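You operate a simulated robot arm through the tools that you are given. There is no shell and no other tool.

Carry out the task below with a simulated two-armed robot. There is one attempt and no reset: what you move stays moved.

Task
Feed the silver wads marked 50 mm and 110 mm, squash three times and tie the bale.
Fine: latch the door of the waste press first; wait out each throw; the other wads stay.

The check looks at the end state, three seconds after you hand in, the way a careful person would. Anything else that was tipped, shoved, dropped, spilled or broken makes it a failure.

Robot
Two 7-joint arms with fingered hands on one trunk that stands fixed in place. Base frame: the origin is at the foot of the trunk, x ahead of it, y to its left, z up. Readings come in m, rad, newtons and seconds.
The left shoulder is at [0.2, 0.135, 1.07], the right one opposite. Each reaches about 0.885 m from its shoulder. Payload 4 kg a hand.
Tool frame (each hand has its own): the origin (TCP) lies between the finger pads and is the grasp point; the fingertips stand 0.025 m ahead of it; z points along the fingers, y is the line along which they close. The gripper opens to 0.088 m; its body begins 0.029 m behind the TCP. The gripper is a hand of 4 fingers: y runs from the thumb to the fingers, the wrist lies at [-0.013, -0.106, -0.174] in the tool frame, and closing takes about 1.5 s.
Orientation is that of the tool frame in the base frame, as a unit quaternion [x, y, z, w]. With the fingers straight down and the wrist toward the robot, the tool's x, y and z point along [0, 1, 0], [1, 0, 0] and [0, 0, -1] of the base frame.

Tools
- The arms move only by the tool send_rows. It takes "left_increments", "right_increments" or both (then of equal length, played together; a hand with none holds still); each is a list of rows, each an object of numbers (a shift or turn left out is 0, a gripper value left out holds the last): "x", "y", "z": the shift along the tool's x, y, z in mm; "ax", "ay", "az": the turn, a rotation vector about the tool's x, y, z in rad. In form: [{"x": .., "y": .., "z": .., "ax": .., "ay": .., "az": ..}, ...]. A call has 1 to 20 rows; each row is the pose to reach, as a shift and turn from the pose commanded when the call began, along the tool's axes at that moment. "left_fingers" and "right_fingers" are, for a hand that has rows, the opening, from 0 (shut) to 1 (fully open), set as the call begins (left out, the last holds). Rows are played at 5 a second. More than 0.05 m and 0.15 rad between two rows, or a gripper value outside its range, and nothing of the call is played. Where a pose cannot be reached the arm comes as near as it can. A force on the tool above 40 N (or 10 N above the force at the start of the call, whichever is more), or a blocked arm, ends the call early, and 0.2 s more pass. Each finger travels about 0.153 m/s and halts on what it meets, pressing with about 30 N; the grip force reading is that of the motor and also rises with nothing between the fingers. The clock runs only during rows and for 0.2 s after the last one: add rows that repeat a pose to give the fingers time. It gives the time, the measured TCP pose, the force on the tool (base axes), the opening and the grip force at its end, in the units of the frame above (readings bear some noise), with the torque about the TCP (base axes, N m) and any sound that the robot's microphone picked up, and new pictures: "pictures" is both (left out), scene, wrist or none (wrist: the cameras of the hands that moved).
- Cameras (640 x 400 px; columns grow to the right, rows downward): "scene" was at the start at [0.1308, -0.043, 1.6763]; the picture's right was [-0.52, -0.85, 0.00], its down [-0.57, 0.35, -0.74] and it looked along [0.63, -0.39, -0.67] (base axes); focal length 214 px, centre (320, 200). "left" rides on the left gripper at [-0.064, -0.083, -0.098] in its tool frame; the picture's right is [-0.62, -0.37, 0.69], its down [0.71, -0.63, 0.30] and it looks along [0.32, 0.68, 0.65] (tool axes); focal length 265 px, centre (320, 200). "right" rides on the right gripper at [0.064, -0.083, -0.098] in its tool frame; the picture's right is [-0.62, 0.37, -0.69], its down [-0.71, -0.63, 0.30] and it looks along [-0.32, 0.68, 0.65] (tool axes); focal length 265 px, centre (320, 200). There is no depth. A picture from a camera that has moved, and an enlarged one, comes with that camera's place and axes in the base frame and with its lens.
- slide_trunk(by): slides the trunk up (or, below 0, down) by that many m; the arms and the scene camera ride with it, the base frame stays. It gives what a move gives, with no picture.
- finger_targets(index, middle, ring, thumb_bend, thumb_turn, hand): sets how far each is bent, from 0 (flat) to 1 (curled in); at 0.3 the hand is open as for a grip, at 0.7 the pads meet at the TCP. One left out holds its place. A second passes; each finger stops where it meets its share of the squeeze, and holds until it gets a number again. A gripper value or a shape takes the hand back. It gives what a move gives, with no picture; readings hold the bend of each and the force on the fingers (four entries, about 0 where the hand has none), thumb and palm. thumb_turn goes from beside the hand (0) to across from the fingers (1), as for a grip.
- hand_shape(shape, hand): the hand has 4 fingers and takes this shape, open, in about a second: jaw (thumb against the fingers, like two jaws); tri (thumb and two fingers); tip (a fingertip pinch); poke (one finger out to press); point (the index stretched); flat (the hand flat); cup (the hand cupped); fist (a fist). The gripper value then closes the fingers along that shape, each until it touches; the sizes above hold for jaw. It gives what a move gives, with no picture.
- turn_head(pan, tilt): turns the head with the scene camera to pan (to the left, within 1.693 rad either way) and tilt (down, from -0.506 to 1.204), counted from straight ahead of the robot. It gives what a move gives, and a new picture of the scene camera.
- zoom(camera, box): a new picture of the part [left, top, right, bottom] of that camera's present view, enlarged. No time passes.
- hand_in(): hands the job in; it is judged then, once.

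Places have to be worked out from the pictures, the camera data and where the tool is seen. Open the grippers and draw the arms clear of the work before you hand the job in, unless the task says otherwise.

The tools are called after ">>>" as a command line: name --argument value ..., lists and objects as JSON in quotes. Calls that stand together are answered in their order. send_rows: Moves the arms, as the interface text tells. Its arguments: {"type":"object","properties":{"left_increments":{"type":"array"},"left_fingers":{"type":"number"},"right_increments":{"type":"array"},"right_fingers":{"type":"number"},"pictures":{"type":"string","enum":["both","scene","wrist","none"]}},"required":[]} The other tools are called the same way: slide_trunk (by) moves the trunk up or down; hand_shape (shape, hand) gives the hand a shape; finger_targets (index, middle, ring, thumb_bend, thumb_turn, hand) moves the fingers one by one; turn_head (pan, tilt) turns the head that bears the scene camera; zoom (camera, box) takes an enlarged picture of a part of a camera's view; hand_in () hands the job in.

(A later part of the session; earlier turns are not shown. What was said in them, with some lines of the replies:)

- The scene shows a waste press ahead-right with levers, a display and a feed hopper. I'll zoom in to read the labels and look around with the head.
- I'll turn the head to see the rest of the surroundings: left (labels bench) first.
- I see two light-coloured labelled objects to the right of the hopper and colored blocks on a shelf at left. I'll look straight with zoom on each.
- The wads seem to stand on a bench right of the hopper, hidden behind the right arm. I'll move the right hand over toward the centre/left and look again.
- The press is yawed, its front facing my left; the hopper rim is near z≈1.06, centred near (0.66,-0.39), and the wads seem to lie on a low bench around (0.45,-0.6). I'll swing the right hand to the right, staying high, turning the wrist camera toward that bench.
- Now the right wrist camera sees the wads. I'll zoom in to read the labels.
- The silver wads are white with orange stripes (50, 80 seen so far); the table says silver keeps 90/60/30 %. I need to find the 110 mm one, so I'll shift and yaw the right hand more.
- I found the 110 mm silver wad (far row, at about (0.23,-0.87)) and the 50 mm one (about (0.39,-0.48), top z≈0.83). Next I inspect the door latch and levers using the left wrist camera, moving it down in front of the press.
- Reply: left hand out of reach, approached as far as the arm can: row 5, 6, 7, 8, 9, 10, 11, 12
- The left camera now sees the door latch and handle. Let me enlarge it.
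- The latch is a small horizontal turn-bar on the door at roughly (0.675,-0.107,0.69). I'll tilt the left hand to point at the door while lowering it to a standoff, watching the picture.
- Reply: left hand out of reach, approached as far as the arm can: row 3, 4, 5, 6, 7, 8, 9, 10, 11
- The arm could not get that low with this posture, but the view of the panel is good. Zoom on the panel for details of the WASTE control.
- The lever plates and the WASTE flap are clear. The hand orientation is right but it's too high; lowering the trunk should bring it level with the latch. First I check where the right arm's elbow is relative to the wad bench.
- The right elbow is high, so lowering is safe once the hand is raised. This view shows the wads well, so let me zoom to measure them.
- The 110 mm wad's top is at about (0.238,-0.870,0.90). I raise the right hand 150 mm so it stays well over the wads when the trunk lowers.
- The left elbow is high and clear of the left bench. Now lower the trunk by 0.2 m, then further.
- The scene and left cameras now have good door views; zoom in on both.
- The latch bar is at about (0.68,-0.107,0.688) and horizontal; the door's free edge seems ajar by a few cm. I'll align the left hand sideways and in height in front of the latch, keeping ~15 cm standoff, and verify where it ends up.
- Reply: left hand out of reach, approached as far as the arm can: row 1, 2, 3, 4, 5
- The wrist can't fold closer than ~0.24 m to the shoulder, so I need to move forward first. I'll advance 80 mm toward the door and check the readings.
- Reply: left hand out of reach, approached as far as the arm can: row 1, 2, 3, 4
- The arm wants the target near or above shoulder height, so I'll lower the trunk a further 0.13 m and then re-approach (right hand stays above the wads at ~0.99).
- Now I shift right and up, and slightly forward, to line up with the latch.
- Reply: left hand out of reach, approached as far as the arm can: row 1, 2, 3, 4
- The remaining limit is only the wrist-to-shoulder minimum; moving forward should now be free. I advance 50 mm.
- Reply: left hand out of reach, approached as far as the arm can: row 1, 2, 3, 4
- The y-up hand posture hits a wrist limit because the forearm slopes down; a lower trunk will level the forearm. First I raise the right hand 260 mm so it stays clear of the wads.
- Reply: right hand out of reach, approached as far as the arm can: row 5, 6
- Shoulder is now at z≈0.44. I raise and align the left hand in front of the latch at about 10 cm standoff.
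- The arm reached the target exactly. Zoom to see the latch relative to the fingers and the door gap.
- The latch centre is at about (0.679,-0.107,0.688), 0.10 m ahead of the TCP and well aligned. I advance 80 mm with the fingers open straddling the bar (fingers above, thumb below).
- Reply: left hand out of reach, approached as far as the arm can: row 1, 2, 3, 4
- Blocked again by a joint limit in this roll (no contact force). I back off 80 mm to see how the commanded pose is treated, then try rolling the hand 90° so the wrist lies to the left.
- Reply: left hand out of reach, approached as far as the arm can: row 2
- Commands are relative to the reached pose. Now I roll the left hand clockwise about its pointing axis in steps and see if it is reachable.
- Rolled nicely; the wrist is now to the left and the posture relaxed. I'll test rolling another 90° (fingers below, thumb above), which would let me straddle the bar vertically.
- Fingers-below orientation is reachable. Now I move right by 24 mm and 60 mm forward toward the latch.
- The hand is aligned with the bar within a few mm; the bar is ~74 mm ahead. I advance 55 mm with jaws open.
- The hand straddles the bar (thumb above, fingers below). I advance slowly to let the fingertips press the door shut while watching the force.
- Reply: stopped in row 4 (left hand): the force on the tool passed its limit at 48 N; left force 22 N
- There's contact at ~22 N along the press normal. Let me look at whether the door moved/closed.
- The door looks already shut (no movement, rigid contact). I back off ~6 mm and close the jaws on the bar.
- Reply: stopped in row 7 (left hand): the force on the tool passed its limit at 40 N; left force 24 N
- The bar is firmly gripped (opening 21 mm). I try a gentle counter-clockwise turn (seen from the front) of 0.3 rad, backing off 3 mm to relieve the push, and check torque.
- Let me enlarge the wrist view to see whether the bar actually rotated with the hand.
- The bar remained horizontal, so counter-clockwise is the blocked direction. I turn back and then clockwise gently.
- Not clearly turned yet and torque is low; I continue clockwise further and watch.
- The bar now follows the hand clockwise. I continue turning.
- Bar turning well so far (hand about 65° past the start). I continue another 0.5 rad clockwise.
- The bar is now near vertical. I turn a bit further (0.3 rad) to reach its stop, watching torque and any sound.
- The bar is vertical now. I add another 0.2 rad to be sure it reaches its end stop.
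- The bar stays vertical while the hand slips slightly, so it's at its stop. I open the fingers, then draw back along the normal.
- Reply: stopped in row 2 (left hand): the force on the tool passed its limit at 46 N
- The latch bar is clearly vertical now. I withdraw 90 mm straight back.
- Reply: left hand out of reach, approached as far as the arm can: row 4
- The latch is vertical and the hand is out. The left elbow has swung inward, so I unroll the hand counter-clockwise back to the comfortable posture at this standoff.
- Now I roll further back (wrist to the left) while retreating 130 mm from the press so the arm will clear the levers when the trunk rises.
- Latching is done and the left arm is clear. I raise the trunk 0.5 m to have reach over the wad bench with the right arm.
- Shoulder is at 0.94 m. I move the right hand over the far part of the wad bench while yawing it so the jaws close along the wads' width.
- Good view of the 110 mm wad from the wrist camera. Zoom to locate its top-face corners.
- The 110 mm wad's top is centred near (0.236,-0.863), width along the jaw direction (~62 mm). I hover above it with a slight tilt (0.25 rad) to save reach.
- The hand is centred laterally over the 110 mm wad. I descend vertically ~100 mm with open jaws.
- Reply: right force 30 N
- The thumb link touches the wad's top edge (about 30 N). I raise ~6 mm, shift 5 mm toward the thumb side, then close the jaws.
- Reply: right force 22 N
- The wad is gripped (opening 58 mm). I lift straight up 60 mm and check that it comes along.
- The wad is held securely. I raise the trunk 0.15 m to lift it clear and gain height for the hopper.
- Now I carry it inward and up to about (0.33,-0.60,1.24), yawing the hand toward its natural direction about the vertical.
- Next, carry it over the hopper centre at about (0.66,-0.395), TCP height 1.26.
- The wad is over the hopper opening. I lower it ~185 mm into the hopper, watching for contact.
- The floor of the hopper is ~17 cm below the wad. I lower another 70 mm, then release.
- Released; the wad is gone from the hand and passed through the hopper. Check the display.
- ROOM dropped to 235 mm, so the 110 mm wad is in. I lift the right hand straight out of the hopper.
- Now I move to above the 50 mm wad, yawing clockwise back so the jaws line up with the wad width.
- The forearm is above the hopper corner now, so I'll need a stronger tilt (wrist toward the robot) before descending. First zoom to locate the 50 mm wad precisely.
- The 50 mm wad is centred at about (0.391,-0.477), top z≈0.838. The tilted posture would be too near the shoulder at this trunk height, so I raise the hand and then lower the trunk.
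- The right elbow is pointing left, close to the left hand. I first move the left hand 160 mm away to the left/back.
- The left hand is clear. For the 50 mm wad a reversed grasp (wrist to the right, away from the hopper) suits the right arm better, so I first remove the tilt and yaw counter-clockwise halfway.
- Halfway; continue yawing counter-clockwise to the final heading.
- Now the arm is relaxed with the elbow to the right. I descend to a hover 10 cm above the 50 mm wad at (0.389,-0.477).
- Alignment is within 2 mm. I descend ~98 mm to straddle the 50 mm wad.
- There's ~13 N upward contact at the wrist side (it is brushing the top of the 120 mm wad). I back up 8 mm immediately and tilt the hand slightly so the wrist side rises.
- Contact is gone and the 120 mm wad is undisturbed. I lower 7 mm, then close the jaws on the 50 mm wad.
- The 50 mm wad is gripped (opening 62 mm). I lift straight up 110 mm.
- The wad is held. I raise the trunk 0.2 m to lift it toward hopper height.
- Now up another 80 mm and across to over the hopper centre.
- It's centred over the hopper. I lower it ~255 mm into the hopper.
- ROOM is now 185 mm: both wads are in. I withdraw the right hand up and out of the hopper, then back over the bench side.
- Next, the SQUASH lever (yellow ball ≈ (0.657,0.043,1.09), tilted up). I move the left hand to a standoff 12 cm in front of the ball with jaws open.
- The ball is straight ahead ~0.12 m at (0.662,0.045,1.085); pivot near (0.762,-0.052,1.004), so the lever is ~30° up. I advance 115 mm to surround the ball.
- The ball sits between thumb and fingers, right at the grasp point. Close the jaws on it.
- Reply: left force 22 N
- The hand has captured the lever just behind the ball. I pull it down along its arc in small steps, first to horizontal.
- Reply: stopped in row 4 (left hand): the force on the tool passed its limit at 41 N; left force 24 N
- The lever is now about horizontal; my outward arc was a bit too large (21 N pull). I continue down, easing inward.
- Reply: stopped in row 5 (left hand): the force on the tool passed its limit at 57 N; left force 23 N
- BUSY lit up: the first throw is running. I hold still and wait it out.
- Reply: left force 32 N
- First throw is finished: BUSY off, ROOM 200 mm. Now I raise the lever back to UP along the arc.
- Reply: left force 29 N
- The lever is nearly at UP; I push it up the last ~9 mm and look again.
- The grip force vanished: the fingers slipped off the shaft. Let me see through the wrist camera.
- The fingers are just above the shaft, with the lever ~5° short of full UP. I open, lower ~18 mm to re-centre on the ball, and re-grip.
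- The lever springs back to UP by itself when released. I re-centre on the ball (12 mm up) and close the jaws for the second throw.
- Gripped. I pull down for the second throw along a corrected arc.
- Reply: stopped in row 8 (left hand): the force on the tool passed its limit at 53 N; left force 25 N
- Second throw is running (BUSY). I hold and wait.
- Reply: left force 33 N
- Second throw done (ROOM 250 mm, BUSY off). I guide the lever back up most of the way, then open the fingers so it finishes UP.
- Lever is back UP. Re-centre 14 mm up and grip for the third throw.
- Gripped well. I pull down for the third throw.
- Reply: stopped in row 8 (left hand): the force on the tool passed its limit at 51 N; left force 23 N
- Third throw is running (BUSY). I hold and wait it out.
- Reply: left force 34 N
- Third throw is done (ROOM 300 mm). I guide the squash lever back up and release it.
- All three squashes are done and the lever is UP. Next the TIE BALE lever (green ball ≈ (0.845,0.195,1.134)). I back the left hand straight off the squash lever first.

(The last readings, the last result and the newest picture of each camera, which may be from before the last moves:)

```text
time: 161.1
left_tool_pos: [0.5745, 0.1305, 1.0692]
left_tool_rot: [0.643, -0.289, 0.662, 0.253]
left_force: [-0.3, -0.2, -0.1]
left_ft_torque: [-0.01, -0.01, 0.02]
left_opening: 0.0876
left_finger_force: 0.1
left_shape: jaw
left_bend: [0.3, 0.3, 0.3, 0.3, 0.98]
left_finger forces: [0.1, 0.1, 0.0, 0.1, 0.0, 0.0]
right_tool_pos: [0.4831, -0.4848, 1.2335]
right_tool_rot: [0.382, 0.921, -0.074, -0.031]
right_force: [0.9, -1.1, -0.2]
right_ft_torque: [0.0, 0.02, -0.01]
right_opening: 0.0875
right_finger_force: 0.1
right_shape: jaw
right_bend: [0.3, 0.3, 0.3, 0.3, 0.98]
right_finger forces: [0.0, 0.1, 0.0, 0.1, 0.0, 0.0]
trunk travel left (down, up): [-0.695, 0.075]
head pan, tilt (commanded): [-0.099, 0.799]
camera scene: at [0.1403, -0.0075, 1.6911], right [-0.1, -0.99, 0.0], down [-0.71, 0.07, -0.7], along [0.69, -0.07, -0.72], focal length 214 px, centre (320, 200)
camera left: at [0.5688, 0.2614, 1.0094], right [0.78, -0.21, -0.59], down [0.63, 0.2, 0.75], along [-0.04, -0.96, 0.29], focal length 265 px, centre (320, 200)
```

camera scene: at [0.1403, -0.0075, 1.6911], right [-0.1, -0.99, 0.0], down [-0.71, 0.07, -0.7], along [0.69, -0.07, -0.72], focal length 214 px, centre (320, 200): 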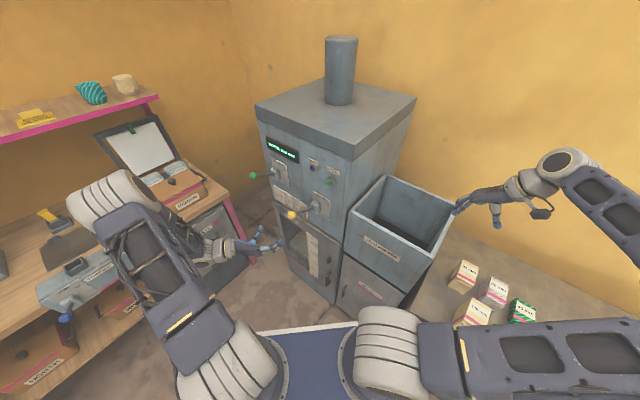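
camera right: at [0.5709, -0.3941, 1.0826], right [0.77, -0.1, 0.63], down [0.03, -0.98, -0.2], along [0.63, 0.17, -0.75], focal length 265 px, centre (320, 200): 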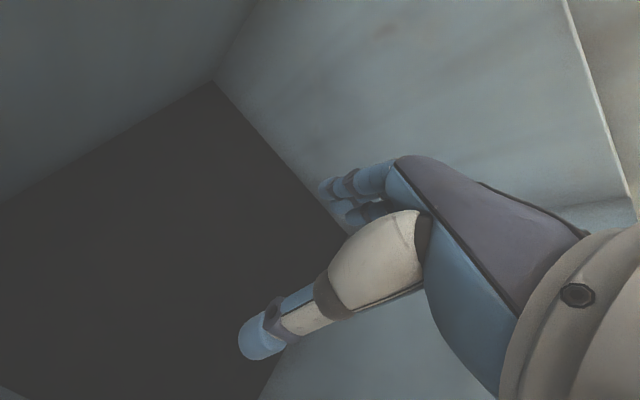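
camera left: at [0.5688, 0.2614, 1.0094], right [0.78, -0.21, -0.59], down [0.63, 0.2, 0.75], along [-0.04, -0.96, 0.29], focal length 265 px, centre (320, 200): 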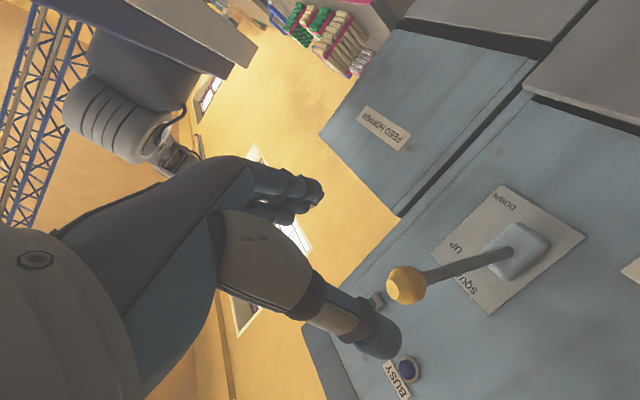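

Now move the left hand left and slightly up to a standoff in front of the green ball, yawing it 0.3 rad to ease reach.

>>> send_rows --left_increments '[{"x": 9, "y": -40, "z": 4, "ax": 0.05}, {"x": 17, "y": -80, "z": 9, "ax": 0.1}, {"x": 26, "y": -120, "z": 13, "ax": 0.15}, {"x": 34, "y": -160, "z": 18, "ax": 0.2}, {"x": 43, "y": -200, "z": 22, "ax": 0.25}, {"x": 51, "y": -240, "z": 27, "ax": 0.3}]' --pictures "both"

>>> zoom --camera "scene" --box '[200, 130, 340, 260]'

```text
time: 162.5
left_tool_pos: [0.7613, 0.2786, 1.1364]
left_tool_rot: [0.674, -0.187, 0.698, 0.154]
left_force: [-0.1, 1.0, 0.2]
left_ft_torque: [0.0, 0.01, -0.04]
left_opening: 0.0879
left_finger_force: 0.1
left_shape: jaw
left_bend: [0.3, 0.3, 0.3, 0.3, 0.98]
left_finger forces: [0.0, 0.1, 0.1, 0.1, 0.0, 0.0]
right_tool_pos: [0.4831, -0.4844, 1.2345]
right_tool_rot: [0.383, 0.92, -0.075, -0.029]
right_force: [0.2, 0.1, 0.1]
right_ft_torque: [0.01, 0.03, 0.04]
right_opening: 0.0877
right_finger_force: 0.1
right_shape: jaw
right_bend: [0.3, 0.3, 0.3, 0.3, 0.98]
right_finger forces: [0.1, 0.0, 0.1, 0.0, 0.0, 0.0]
trunk travel left (down, up): [-0.695, 0.075]
head pan, tilt (commanded): [-0.099, 0.799]
camera scene: at [0.14, -0.0073, 1.6911], right [-0.1, -1.0, 0.0], down [-0.71, 0.07, -0.7], along [0.69, -0.07, -0.72], focal length 214 px, centre (320, 200)
camera left: at [0.7167, 0.4012, 1.074], right [0.81, 0.02, -0.58], down [0.53, 0.39, 0.75], along [0.24, -0.92, 0.3], focal length 265 px, centre (320, 200)
```

scene: 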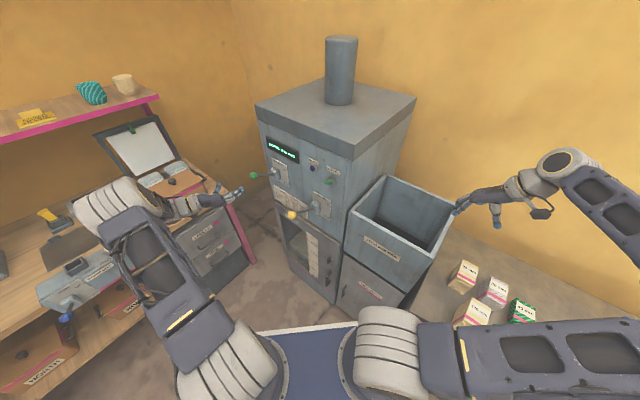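
left: 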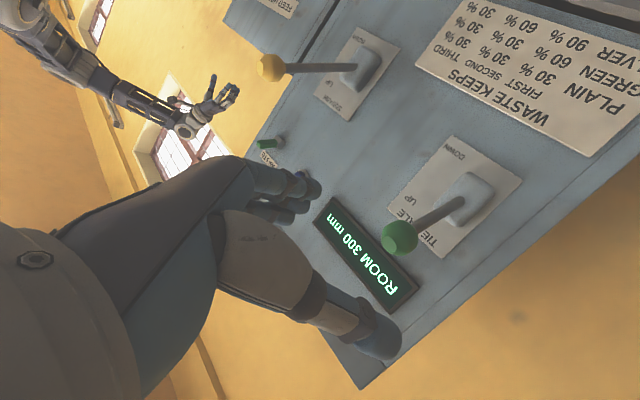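

```text
3.08 times, centred on (270, 195) of scene
camera zoom: at [0.14, -0.0073, 1.6911], right [-0.1, -1.0, 0.0], down [-0.71, 0.07, -0.7], along [0.69, -0.07, -0.72], focal length 660 px, centre (474, 215)
```

zoom: 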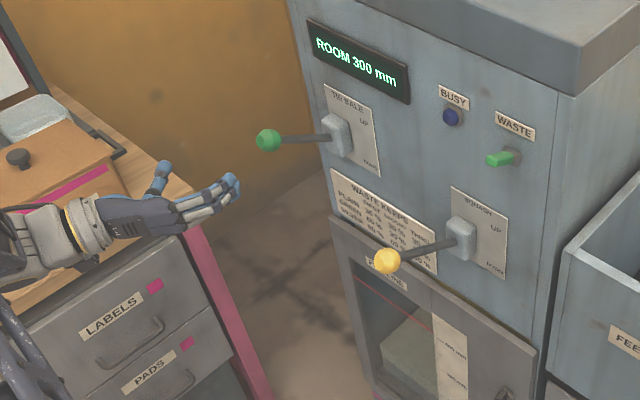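

Green ball is at (0.851,0.197,1.129). I shift 30 mm right and then advance to surround it with open jaws.

>>> send_rows --left_increments '[{"x": -4, "y": 15, "z": 15}, {"x": -8, "y": 30, "z": 30}, {"x": -8, "y": 30, "z": 55}, {"x": -8, "y": 30, "z": 80}, {"x": -8, "y": 30, "z": 100}, {"x": -8, "y": 30, "z": 113}]' --pictures "both"

>>> zoom --camera "scene" --box '[200, 130, 340, 260]'

```text
time: 163.9
left_tool_pos: [0.8475, 0.1991, 1.1279]
left_tool_rot: [0.674, -0.188, 0.698, 0.154]
left_force: [0.5, -0.6, 0.7]
left_ft_torque: [-0.01, -0.01, -0.04]
left_opening: 0.0876
left_finger_force: 0.0
left_shape: jaw
left_bend: [0.3, 0.3, 0.3, 0.3, 0.98]
left_finger forces: [0.0, 0.0, 0.0, 0.0, 0.0, 0.1]
right_tool_pos: [0.484, -0.485, 1.233]
right_tool_rot: [0.383, 0.92, -0.076, -0.031]
right_force: [0.2, 0.3, 0.2]
right_ft_torque: [0.0, -0.01, 0.03]
right_opening: 0.0878
right_finger_force: 0.1
right_shape: jaw
right_bend: [0.3, 0.3, 0.3, 0.3, 0.98]
right_finger forces: [0.0, 0.0, 0.1, 0.1, 0.0, 0.1]
trunk travel left (down, up): [-0.695, 0.075]
head pan, tilt (commanded): [-0.099, 0.799]
camera scene: at [0.14, -0.0071, 1.6911], right [-0.1, -1.0, 0.0], down [-0.71, 0.07, -0.7], along [0.69, -0.07, -0.72], focal length 214 px, centre (320, 200)
camera left: at [0.8027, 0.3213, 1.0656], right [0.81, 0.02, -0.58], down [0.53, 0.39, 0.75], along [0.24, -0.92, 0.3], focal length 265 px, centre (320, 200)
```

scene: 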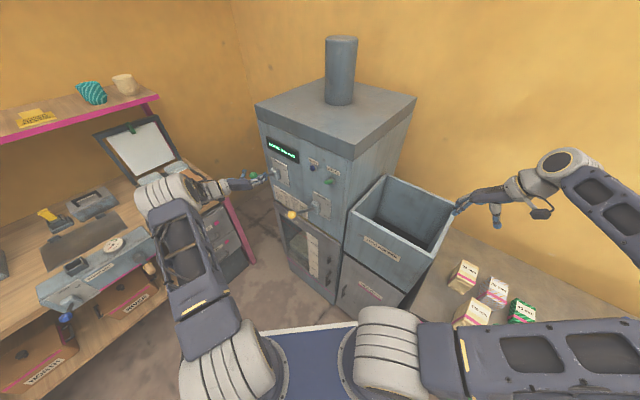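
left: 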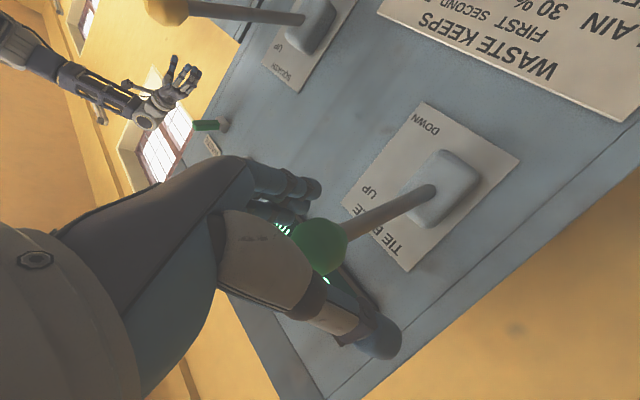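

```text
3.08 times, centred on (270, 195) of scene
camera zoom: at [0.14, -0.0071, 1.6911], right [-0.1, -1.0, 0.0], down [-0.71, 0.07, -0.7], along [0.69, -0.07, -0.72], focal length 660 px, centre (474, 215)
```

zoom: 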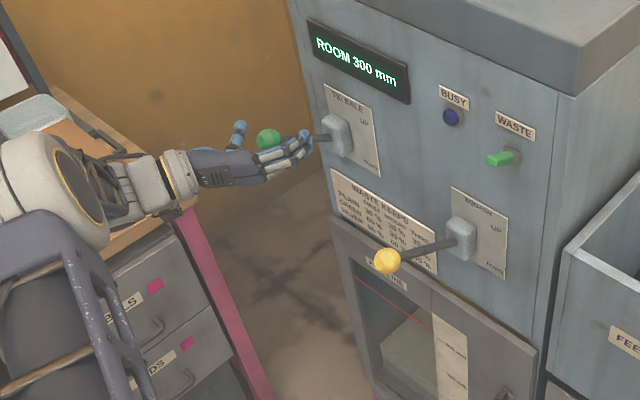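

The green ball is right at the grasp point. Close the jaws.

>>> send_rows --left_increments '[{"z": 2}, {"z": 2}, {"z": 2}, {"z": 2}, {"z": 2}, {"z": 2}, {"z": 2}, {"z": 2}]' --left_fingers 0.0 --pictures "wrist"

>>> zoom --camera "scene" --box '[200, 130, 340, 260]'

```text
time: 165.7
left_tool_pos: [0.8507, 0.1987, 1.1274]
left_tool_rot: [0.675, -0.187, 0.697, 0.153]
left_force: [18.0, 5.5, 0.4]
left_ft_torque: [-0.04, 0.01, -0.08]
left_opening: 0.0156
left_finger_force: 29.7
left_shape: jaw
left_bend: [0.74, 0.72, 0.67, 0.76, 1.0]
left_finger forces: [10.5, 4.2, 0.0, 0.0, 30.9, 0.0]
right_tool_pos: [0.4835, -0.4831, 1.2332]
right_tool_rot: [0.382, 0.92, -0.075, -0.031]
right_force: [0.0, 0.1, 0.4]
right_ft_torque: [0.0, 0.0, 0.01]
right_opening: 0.0877
right_finger_force: 0.0
right_shape: jaw
right_bend: [0.3, 0.3, 0.3, 0.3, 0.98]
right_finger forces: [0.1, 0.0, 0.1, 0.1, 0.1, 0.0]
trunk travel left (down, up): [-0.695, 0.075]
head pan, tilt (commanded): [-0.099, 0.799]
camera left: at [0.8054, 0.3206, 1.0656], right [0.81, 0.03, -0.58], down [0.53, 0.39, 0.75], along [0.25, -0.92, 0.3], focal length 265 px, centre (320, 200)
```

left: 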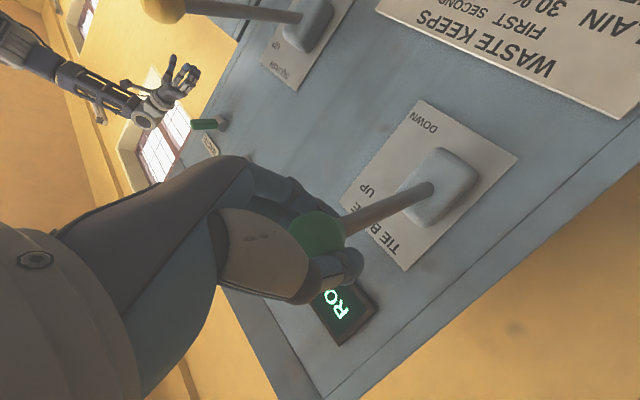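

```text
3.08 times, centred on (270, 195) of scene
camera zoom: at [0.141, -0.0069, 1.6911], right [-0.1, -1.0, 0.0], down [-0.71, 0.07, -0.7], along [0.69, -0.07, -0.72], focal length 660 px, centre (474, 215)
```

zoom: 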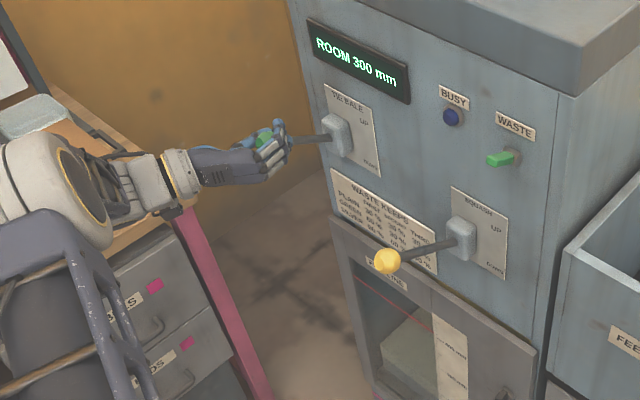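

Gripped on the tie lever. I pull it down along its arc.

>>> send_rows --left_increments '[{"x": -15, "y": -1, "z": -4}, {"x": -30, "y": -2, "z": -7}, {"x": -45, "y": -3, "z": -9}, {"x": -60, "y": -3, "z": -10}, {"x": -75, "y": -3, "z": -9}, {"x": -90, "y": -2, "z": -7}, {"x": -105, "y": -1, "z": -3}, {"x": -120, "y": 0, "z": 2}]' --pictures "none"

>>> zoom --camera "scene" --box '[200, 130, 340, 260]'

```text
time: 167.5
left_tool_pos: [0.8573, 0.2018, 1.0231]
left_tool_rot: [0.665, -0.186, 0.706, 0.156]
left_force: [-15.0, 0.1, 20.9]
left_ft_torque: [-0.17, -0.02, -0.33]
left_opening: 0.0144
left_finger_force: 30.3
left_shape: jaw
left_bend: [0.74, 0.74, 0.67, 0.82, 1.0]
left_finger forces: [17.9, 26.7, 0.0, 0.1, 28.7, 0.0]
right_tool_pos: [0.4827, -0.4842, 1.2343]
right_tool_rot: [0.383, 0.92, -0.074, -0.03]
right_force: [0.0, -0.3, -0.1]
right_ft_torque: [-0.02, 0.02, -0.03]
right_opening: 0.0878
right_finger_force: 0.1
right_shape: jaw
right_bend: [0.3, 0.3, 0.3, 0.3, 0.98]
right_finger forces: [0.1, 0.0, 0.1, 0.1, 0.0, 0.0]
trunk travel left (down, up): [-0.695, 0.075]
head pan, tilt (commanded): [-0.099, 0.799]
stopped in row 8 (left hand): the force on the tool passed its limit at 50 N (the readings are from after the stop); the commanded pose is now the measured one
```

```text
3.08 times, centred on (270, 195) of scene
camera zoom: at [0.1387, -0.0075, 1.6911], right [-0.1, -1.0, 0.0], down [-0.71, 0.07, -0.7], along [0.69, -0.07, -0.72], focal length 660 px, centre (474, 215)
```

zoom: 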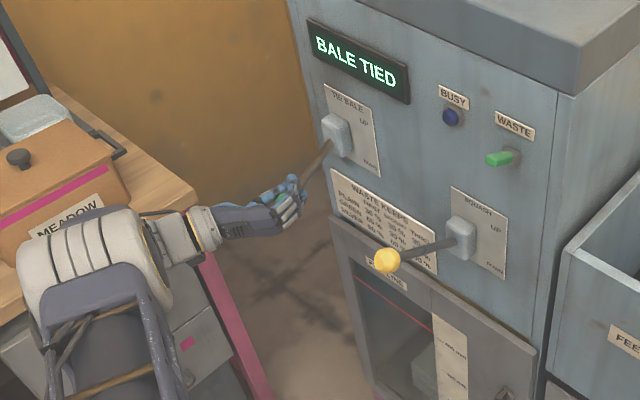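

The display reads BALE TIED. I guide the tie lever back up and release it.

>>> send_rows --left_increments '[{"x": 0}, {"x": 0}, {"x": 0}, {"x": 15, "y": -1, "z": -5}, {"x": 30, "y": -2, "z": -9}, {"x": 45, "y": -3, "z": -11}, {"x": 60, "y": -3, "z": -11}, {"x": 75, "y": -3, "z": -9}, {"x": 90, "y": -2, "z": -5}]' --pictures "none"

>>> send_rows --left_increments '[{"x": 0}, {"x": 0}, {"x": 0}, {"x": 0}, {"x": 0}, {"x": 0}]' --left_fingers 1.0 --pictures "wrist"

>>> zoom --camera "scene" --box '[200, 130, 340, 260]'

```text
time: 169.5
left_tool_pos: [0.8513, 0.2031, 1.1051]
left_tool_rot: [0.669, -0.185, 0.703, 0.155]
left_force: [16.1, 6.0, -5.6]
left_ft_torque: [0.46, 0.63, 0.07]
left_opening: 0.0135
left_finger_force: 30.4
left_shape: jaw
left_bend: [0.75, 0.69, 0.67, 0.82, 1.0]
left_finger forces: [37.2, 35.8, 0.0, 0.1, 16.6, 0.0]
right_tool_pos: [0.4846, -0.4838, 1.2332]
right_tool_rot: [0.383, 0.92, -0.075, -0.032]
right_force: [0.7, 0.6, -0.6]
right_ft_torque: [-0.01, 0.03, -0.01]
right_opening: 0.0875
right_finger_force: 0.1
right_shape: jaw
right_bend: [0.3, 0.3, 0.3, 0.3, 0.98]
right_finger forces: [0.1, 0.0, 0.0, 0.0, 0.0, 0.1]
trunk travel left (down, up): [-0.695, 0.075]
head pan, tilt (commanded): [-0.099, 0.799]
```

```text
time: 170.9
left_tool_pos: [0.8503, 0.2021, 1.1084]
left_tool_rot: [0.668, -0.187, 0.703, 0.155]
left_force: [0.1, 0.7, 0.7]
left_ft_torque: [-0.03, -0.04, 0.04]
left_opening: 0.0875
left_finger_force: 0.0
left_shape: jaw
left_bend: [0.3, 0.3, 0.3, 0.3, 0.98]
left_finger forces: [0.1, 0.0, 0.0, 0.0, 0.1, 0.0]
right_tool_pos: [0.4837, -0.4845, 1.2332]
right_tool_rot: [0.383, 0.92, -0.075, -0.032]
right_force: [-0.7, -0.9, 0.9]
right_ft_torque: [0.02, 0.06, 0.0]
right_opening: 0.0875
right_finger_force: 0.0
right_shape: jaw
right_bend: [0.3, 0.3, 0.3, 0.3, 0.98]
right_finger forces: [0.0, 0.0, 0.1, 0.0, 0.0, 0.0]
trunk travel left (down, up): [-0.695, 0.075]
head pan, tilt (commanded): [-0.099, 0.799]
camera left: at [0.8064, 0.3245, 1.0439], right [0.82, 0.02, -0.57], down [0.52, 0.39, 0.76], along [0.24, -0.92, 0.31], focal length 265 px, centre (320, 200)
```

left: 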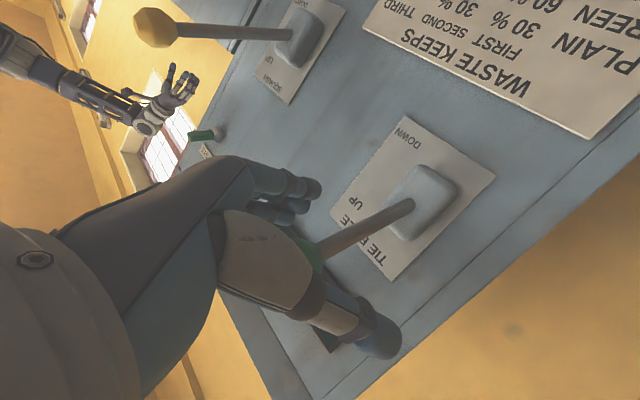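

```text
3.08 times, centred on (270, 195) of scene
camera zoom: at [0.1401, -0.0072, 1.6911], right [-0.1, -1.0, 0.0], down [-0.71, 0.07, -0.7], along [0.69, -0.07, -0.72], focal length 660 px, centre (474, 215)
```

zoom: 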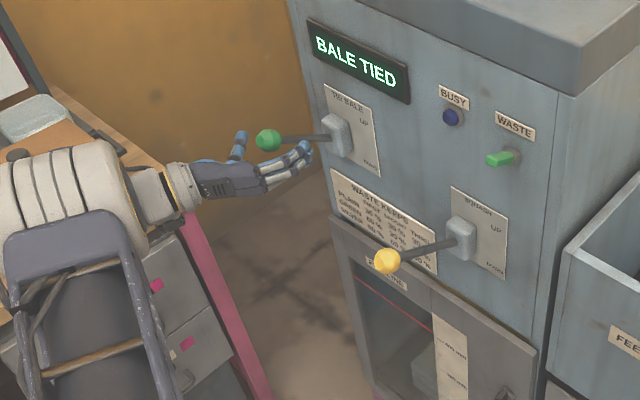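

Tie lever is back UP and the bale is tied. I withdraw the left hand straight back, then away from the press.

>>> send_rows --left_increments '[{"z": -30}, {"z": -60}, {"z": -90}, {"z": -120}, {"y": -10, "z": -160}, {"y": -20, "z": -200}, {"y": -30, "z": -240}]' --pictures "both"

```text
time: 172.5
left_tool_pos: [0.6513, 0.3417, 1.1021]
left_tool_rot: [0.668, -0.187, 0.703, 0.156]
left_force: [0.6, 0.2, -0.3]
left_ft_torque: [-0.01, 0.02, 0.0]
left_opening: 0.0875
left_finger_force: 0.0
left_shape: jaw
left_bend: [0.3, 0.3, 0.3, 0.3, 0.98]
left_finger forces: [0.1, 0.0, 0.0, 0.0, 0.1, 0.0]
right_tool_pos: [0.4833, -0.4853, 1.233]
right_tool_rot: [0.383, 0.92, -0.074, -0.031]
right_force: [-0.5, -0.7, 0.7]
right_ft_torque: [0.02, 0.0, 0.01]
right_opening: 0.0879
right_finger_force: 0.1
right_shape: jaw
right_bend: [0.3, 0.3, 0.3, 0.3, 0.98]
right_finger forces: [0.0, 0.0, 0.0, 0.0, 0.0, 0.0]
trunk travel left (down, up): [-0.695, 0.075]
head pan, tilt (commanded): [-0.099, 0.799]
camera scene: at [0.1404, -0.0077, 1.6911], right [-0.1, -0.99, 0.0], down [-0.71, 0.07, -0.7], along [0.69, -0.07, -0.72], focal length 214 px, centre (320, 200)
camera left: at [0.6088, 0.464, 1.0379], right [0.82, 0.02, -0.57], down [0.52, 0.39, 0.76], along [0.24, -0.92, 0.31], focal length 265 px, centre (320, 200)
```

scene: 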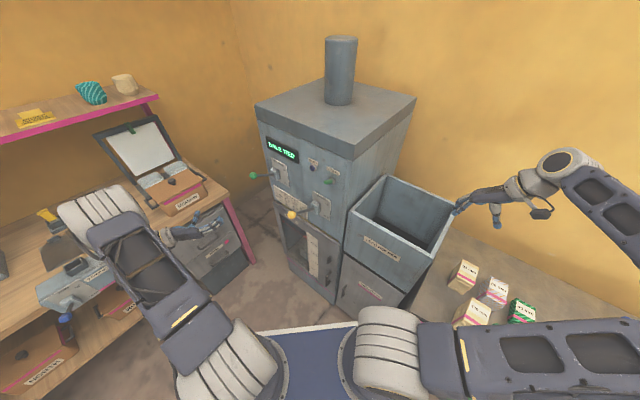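
left: 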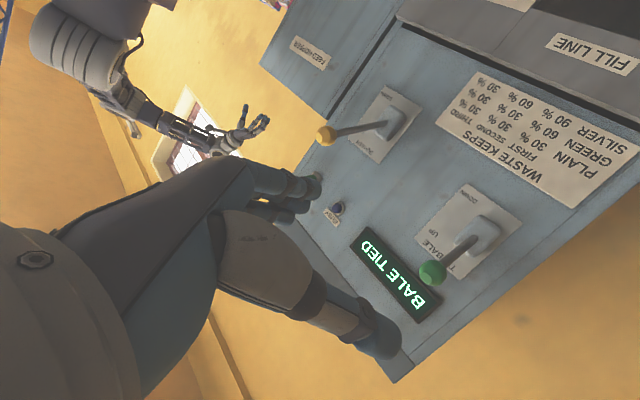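

Now draw the right arm back and up from the hopper/bench, then inspect the bench, door and display.

>>> send_rows --right_increments '[{"x": 0, "y": -8, "z": -40}, {"x": 40, "y": -15, "z": -58}, {"x": 80, "y": -22, "z": -70}, {"x": 120, "y": -30, "z": -83}, {"x": 160, "y": -38, "z": -95}]' --pictures "none"

>>> turn_head --pan -0.7 --tilt 0.9

>>> turn_head --pan -0.2 --tilt 0.75

>>> zoom --camera "scene" --box '[220, 110, 380, 340]'

```text
time: 173.7
left_tool_pos: [0.652, 0.3424, 1.1001]
left_tool_rot: [0.668, -0.186, 0.703, 0.156]
left_force: [0.7, 0.9, -0.2]
left_ft_torque: [-0.03, 0.01, 0.03]
left_opening: 0.0874
left_finger_force: 0.0
left_shape: jaw
left_bend: [0.3, 0.3, 0.3, 0.3, 0.98]
left_finger forces: [0.0, 0.0, 0.1, 0.0, 0.0, 0.1]
right_tool_pos: [0.355, -0.3877, 1.3339]
right_tool_rot: [0.383, 0.92, -0.074, -0.031]
right_force: [0.8, -0.1, 0.5]
right_ft_torque: [-0.01, 0.03, 0.0]
right_opening: 0.0876
right_finger_force: 0.1
right_shape: jaw
right_bend: [0.3, 0.3, 0.3, 0.3, 0.98]
right_finger forces: [0.1, 0.1, 0.0, 0.0, 0.1, 0.1]
trunk travel left (down, up): [-0.695, 0.075]
head pan, tilt (commanded): [-0.099, 0.799]
```

```text
time: 174.7
left_tool_pos: [0.653, 0.3429, 1.1009]
left_tool_rot: [0.668, -0.186, 0.704, 0.155]
left_force: [0.3, 0.0, 0.0]
left_ft_torque: [-0.02, 0.01, 0.02]
left_opening: 0.0877
left_finger_force: 0.1
left_shape: jaw
left_bend: [0.3, 0.3, 0.3, 0.3, 0.98]
left_finger forces: [0.0, 0.0, 0.0, 0.1, 0.1, 0.0]
right_tool_pos: [0.3546, -0.3884, 1.3333]
right_tool_rot: [0.383, 0.92, -0.075, -0.031]
right_force: [0.4, 0.8, -1.0]
right_ft_torque: [-0.02, -0.03, -0.03]
right_opening: 0.0874
right_finger_force: 0.0
right_shape: jaw
right_bend: [0.3, 0.3, 0.3, 0.3, 0.98]
right_finger forces: [0.1, 0.0, 0.0, 0.0, 0.0, 0.1]
trunk travel left (down, up): [-0.695, 0.075]
head pan, tilt (commanded): [-0.7, 0.901]
camera scene: at [0.1176, -0.0478, 1.6832], right [-0.64, -0.77, 0.0], down [-0.6, 0.5, -0.62], along [0.48, -0.4, -0.78], focal length 214 px, centre (320, 200)
```

scene: 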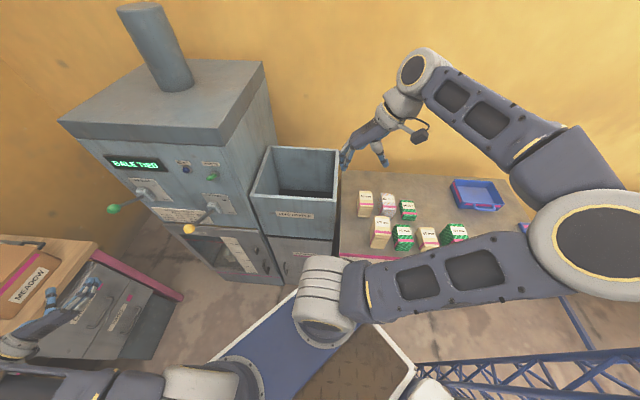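

```text
time: 175.6
left_tool_pos: [0.652, 0.3429, 1.102]
left_tool_rot: [0.668, -0.187, 0.704, 0.155]
left_force: [0.6, 0.4, 0.1]
left_ft_torque: [-0.01, -0.01, -0.02]
left_opening: 0.0875
left_finger_force: 0.0
left_shape: jaw
left_bend: [0.3, 0.3, 0.3, 0.3, 0.98]
left_finger forces: [0.1, 0.0, 0.1, 0.0, 0.0, 0.0]
right_tool_pos: [0.3546, -0.3889, 1.3339]
right_tool_rot: [0.384, 0.92, -0.075, -0.031]
right_force: [0.2, -0.3, 0.2]
right_ft_torque: [-0.01, 0.03, -0.01]
right_opening: 0.0877
right_finger_force: 0.0
right_shape: jaw
right_bend: [0.3, 0.3, 0.3, 0.3, 0.98]
right_finger forces: [0.0, 0.1, 0.1, 0.0, 0.0, 0.1]
trunk travel left (down, up): [-0.695, 0.075]
head pan, tilt (commanded): [-0.201, 0.75]
camera scene: at [0.141, -0.0158, 1.6951], right [-0.2, -0.98, 0.0], down [-0.67, 0.14, -0.73], along [0.72, -0.15, -0.68], focal length 214 px, centre (320, 200)
```

scene: 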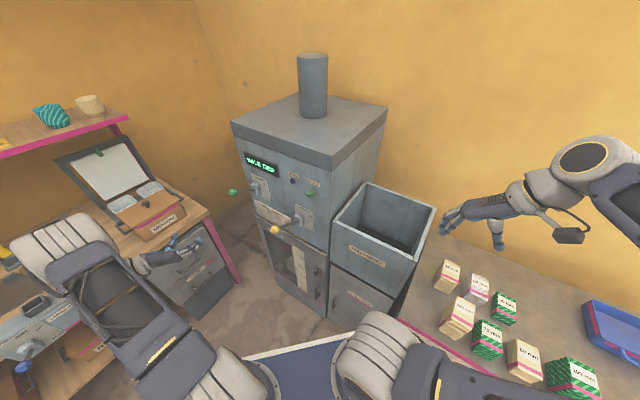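

```text
1.74 times, centred on (300, 225) of scene
camera zoom: at [0.141, -0.0158, 1.6951], right [-0.2, -0.98, 0.0], down [-0.67, 0.14, -0.73], along [0.72, -0.15, -0.68], focal length 373 px, centre (355, 156)
```

zoom: 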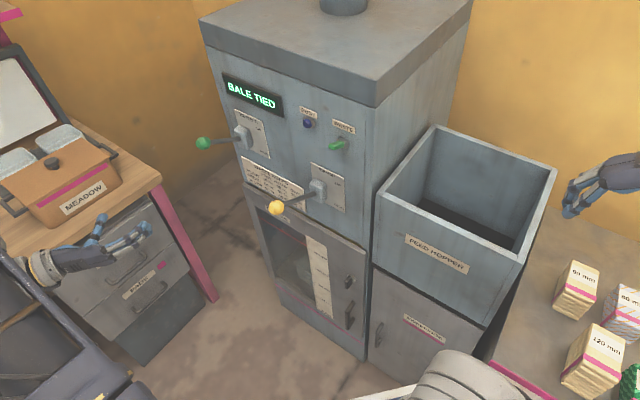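

Everything looks in order; one close check of the remaining wads and the latch before handing in.

>>> zoom --camera "scene" --box '[420, 240, 620, 390]'

>>> zoom --camera "scene" --box '[250, 220, 350, 320]'

```text
2.67 times, centred on (520, 315) of scene
camera zoom: at [0.141, -0.0158, 1.6951], right [-0.2, -0.98, 0.0], down [-0.67, 0.14, -0.73], along [0.72, -0.15, -0.68], focal length 572 px, centre (-213, -107)
```

zoom: 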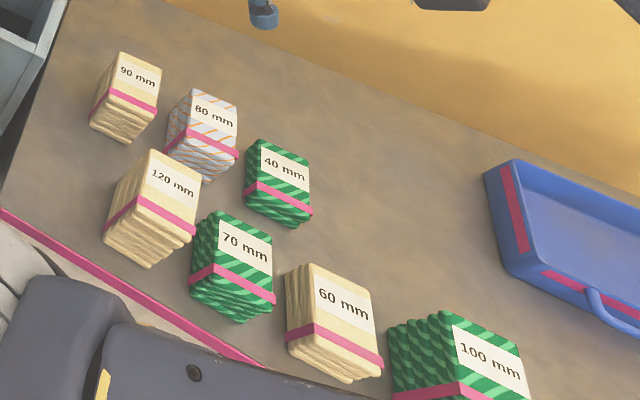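

```text
4.00 times, centred on (300, 270) of scene
camera zoom: at [0.141, -0.0158, 1.6951], right [-0.2, -0.98, 0.0], down [-0.67, 0.14, -0.73], along [0.72, -0.15, -0.68], focal length 858 px, centre (400, -80)
```

zoom: 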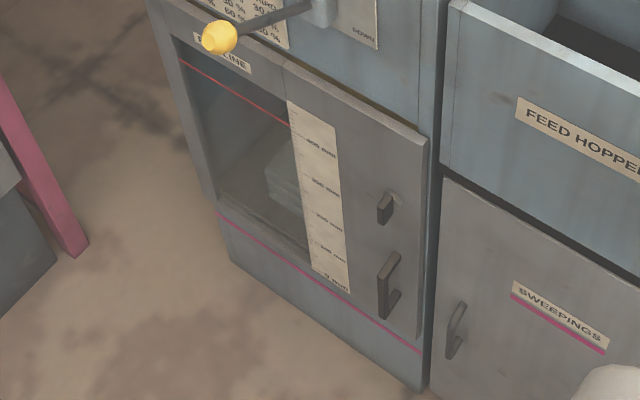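

The seven other wads are upright in place, the latch bar is vertical on the shut door, both levers are UP, BUSY is off, the display shows BALE TIED, and both arms are clear with open hands. I hand the job in.

>>> hand_in

```text
The job is handed in.
```

I latched the press door, fed the 50 mm and 110 mm silver wads, squashed three times and tied the bale. I then handed the job in, and I don't have the check's result.

- **Door:** it was already shut. I turned the latch bar a quarter turn until it stopped, before anything else. It never clicked, but the press ran normally afterwards.
- **Wads:** the 110 mm wad went in first, then the 50 mm one. The room reading dropped from 345 to 235 to 185 mm, as expected.
- **Squashes:** I waited for BUSY to go off after each throw. The room reading rose to 200, 250 and then 300 mm.
- **Tie:** the display read BALE TIED, and both levers sprang back to UP.

**Contact with the 120 mm wad:** while I was reaching for the 50 mm wad, the right wrist pressed on the 120 mm wad's top with about 13 N. I backed off, and in the last pictures it looked upright and unmoved. The other six wads also looked undisturbed.

Both hands were open and clear of the press when I handed in.
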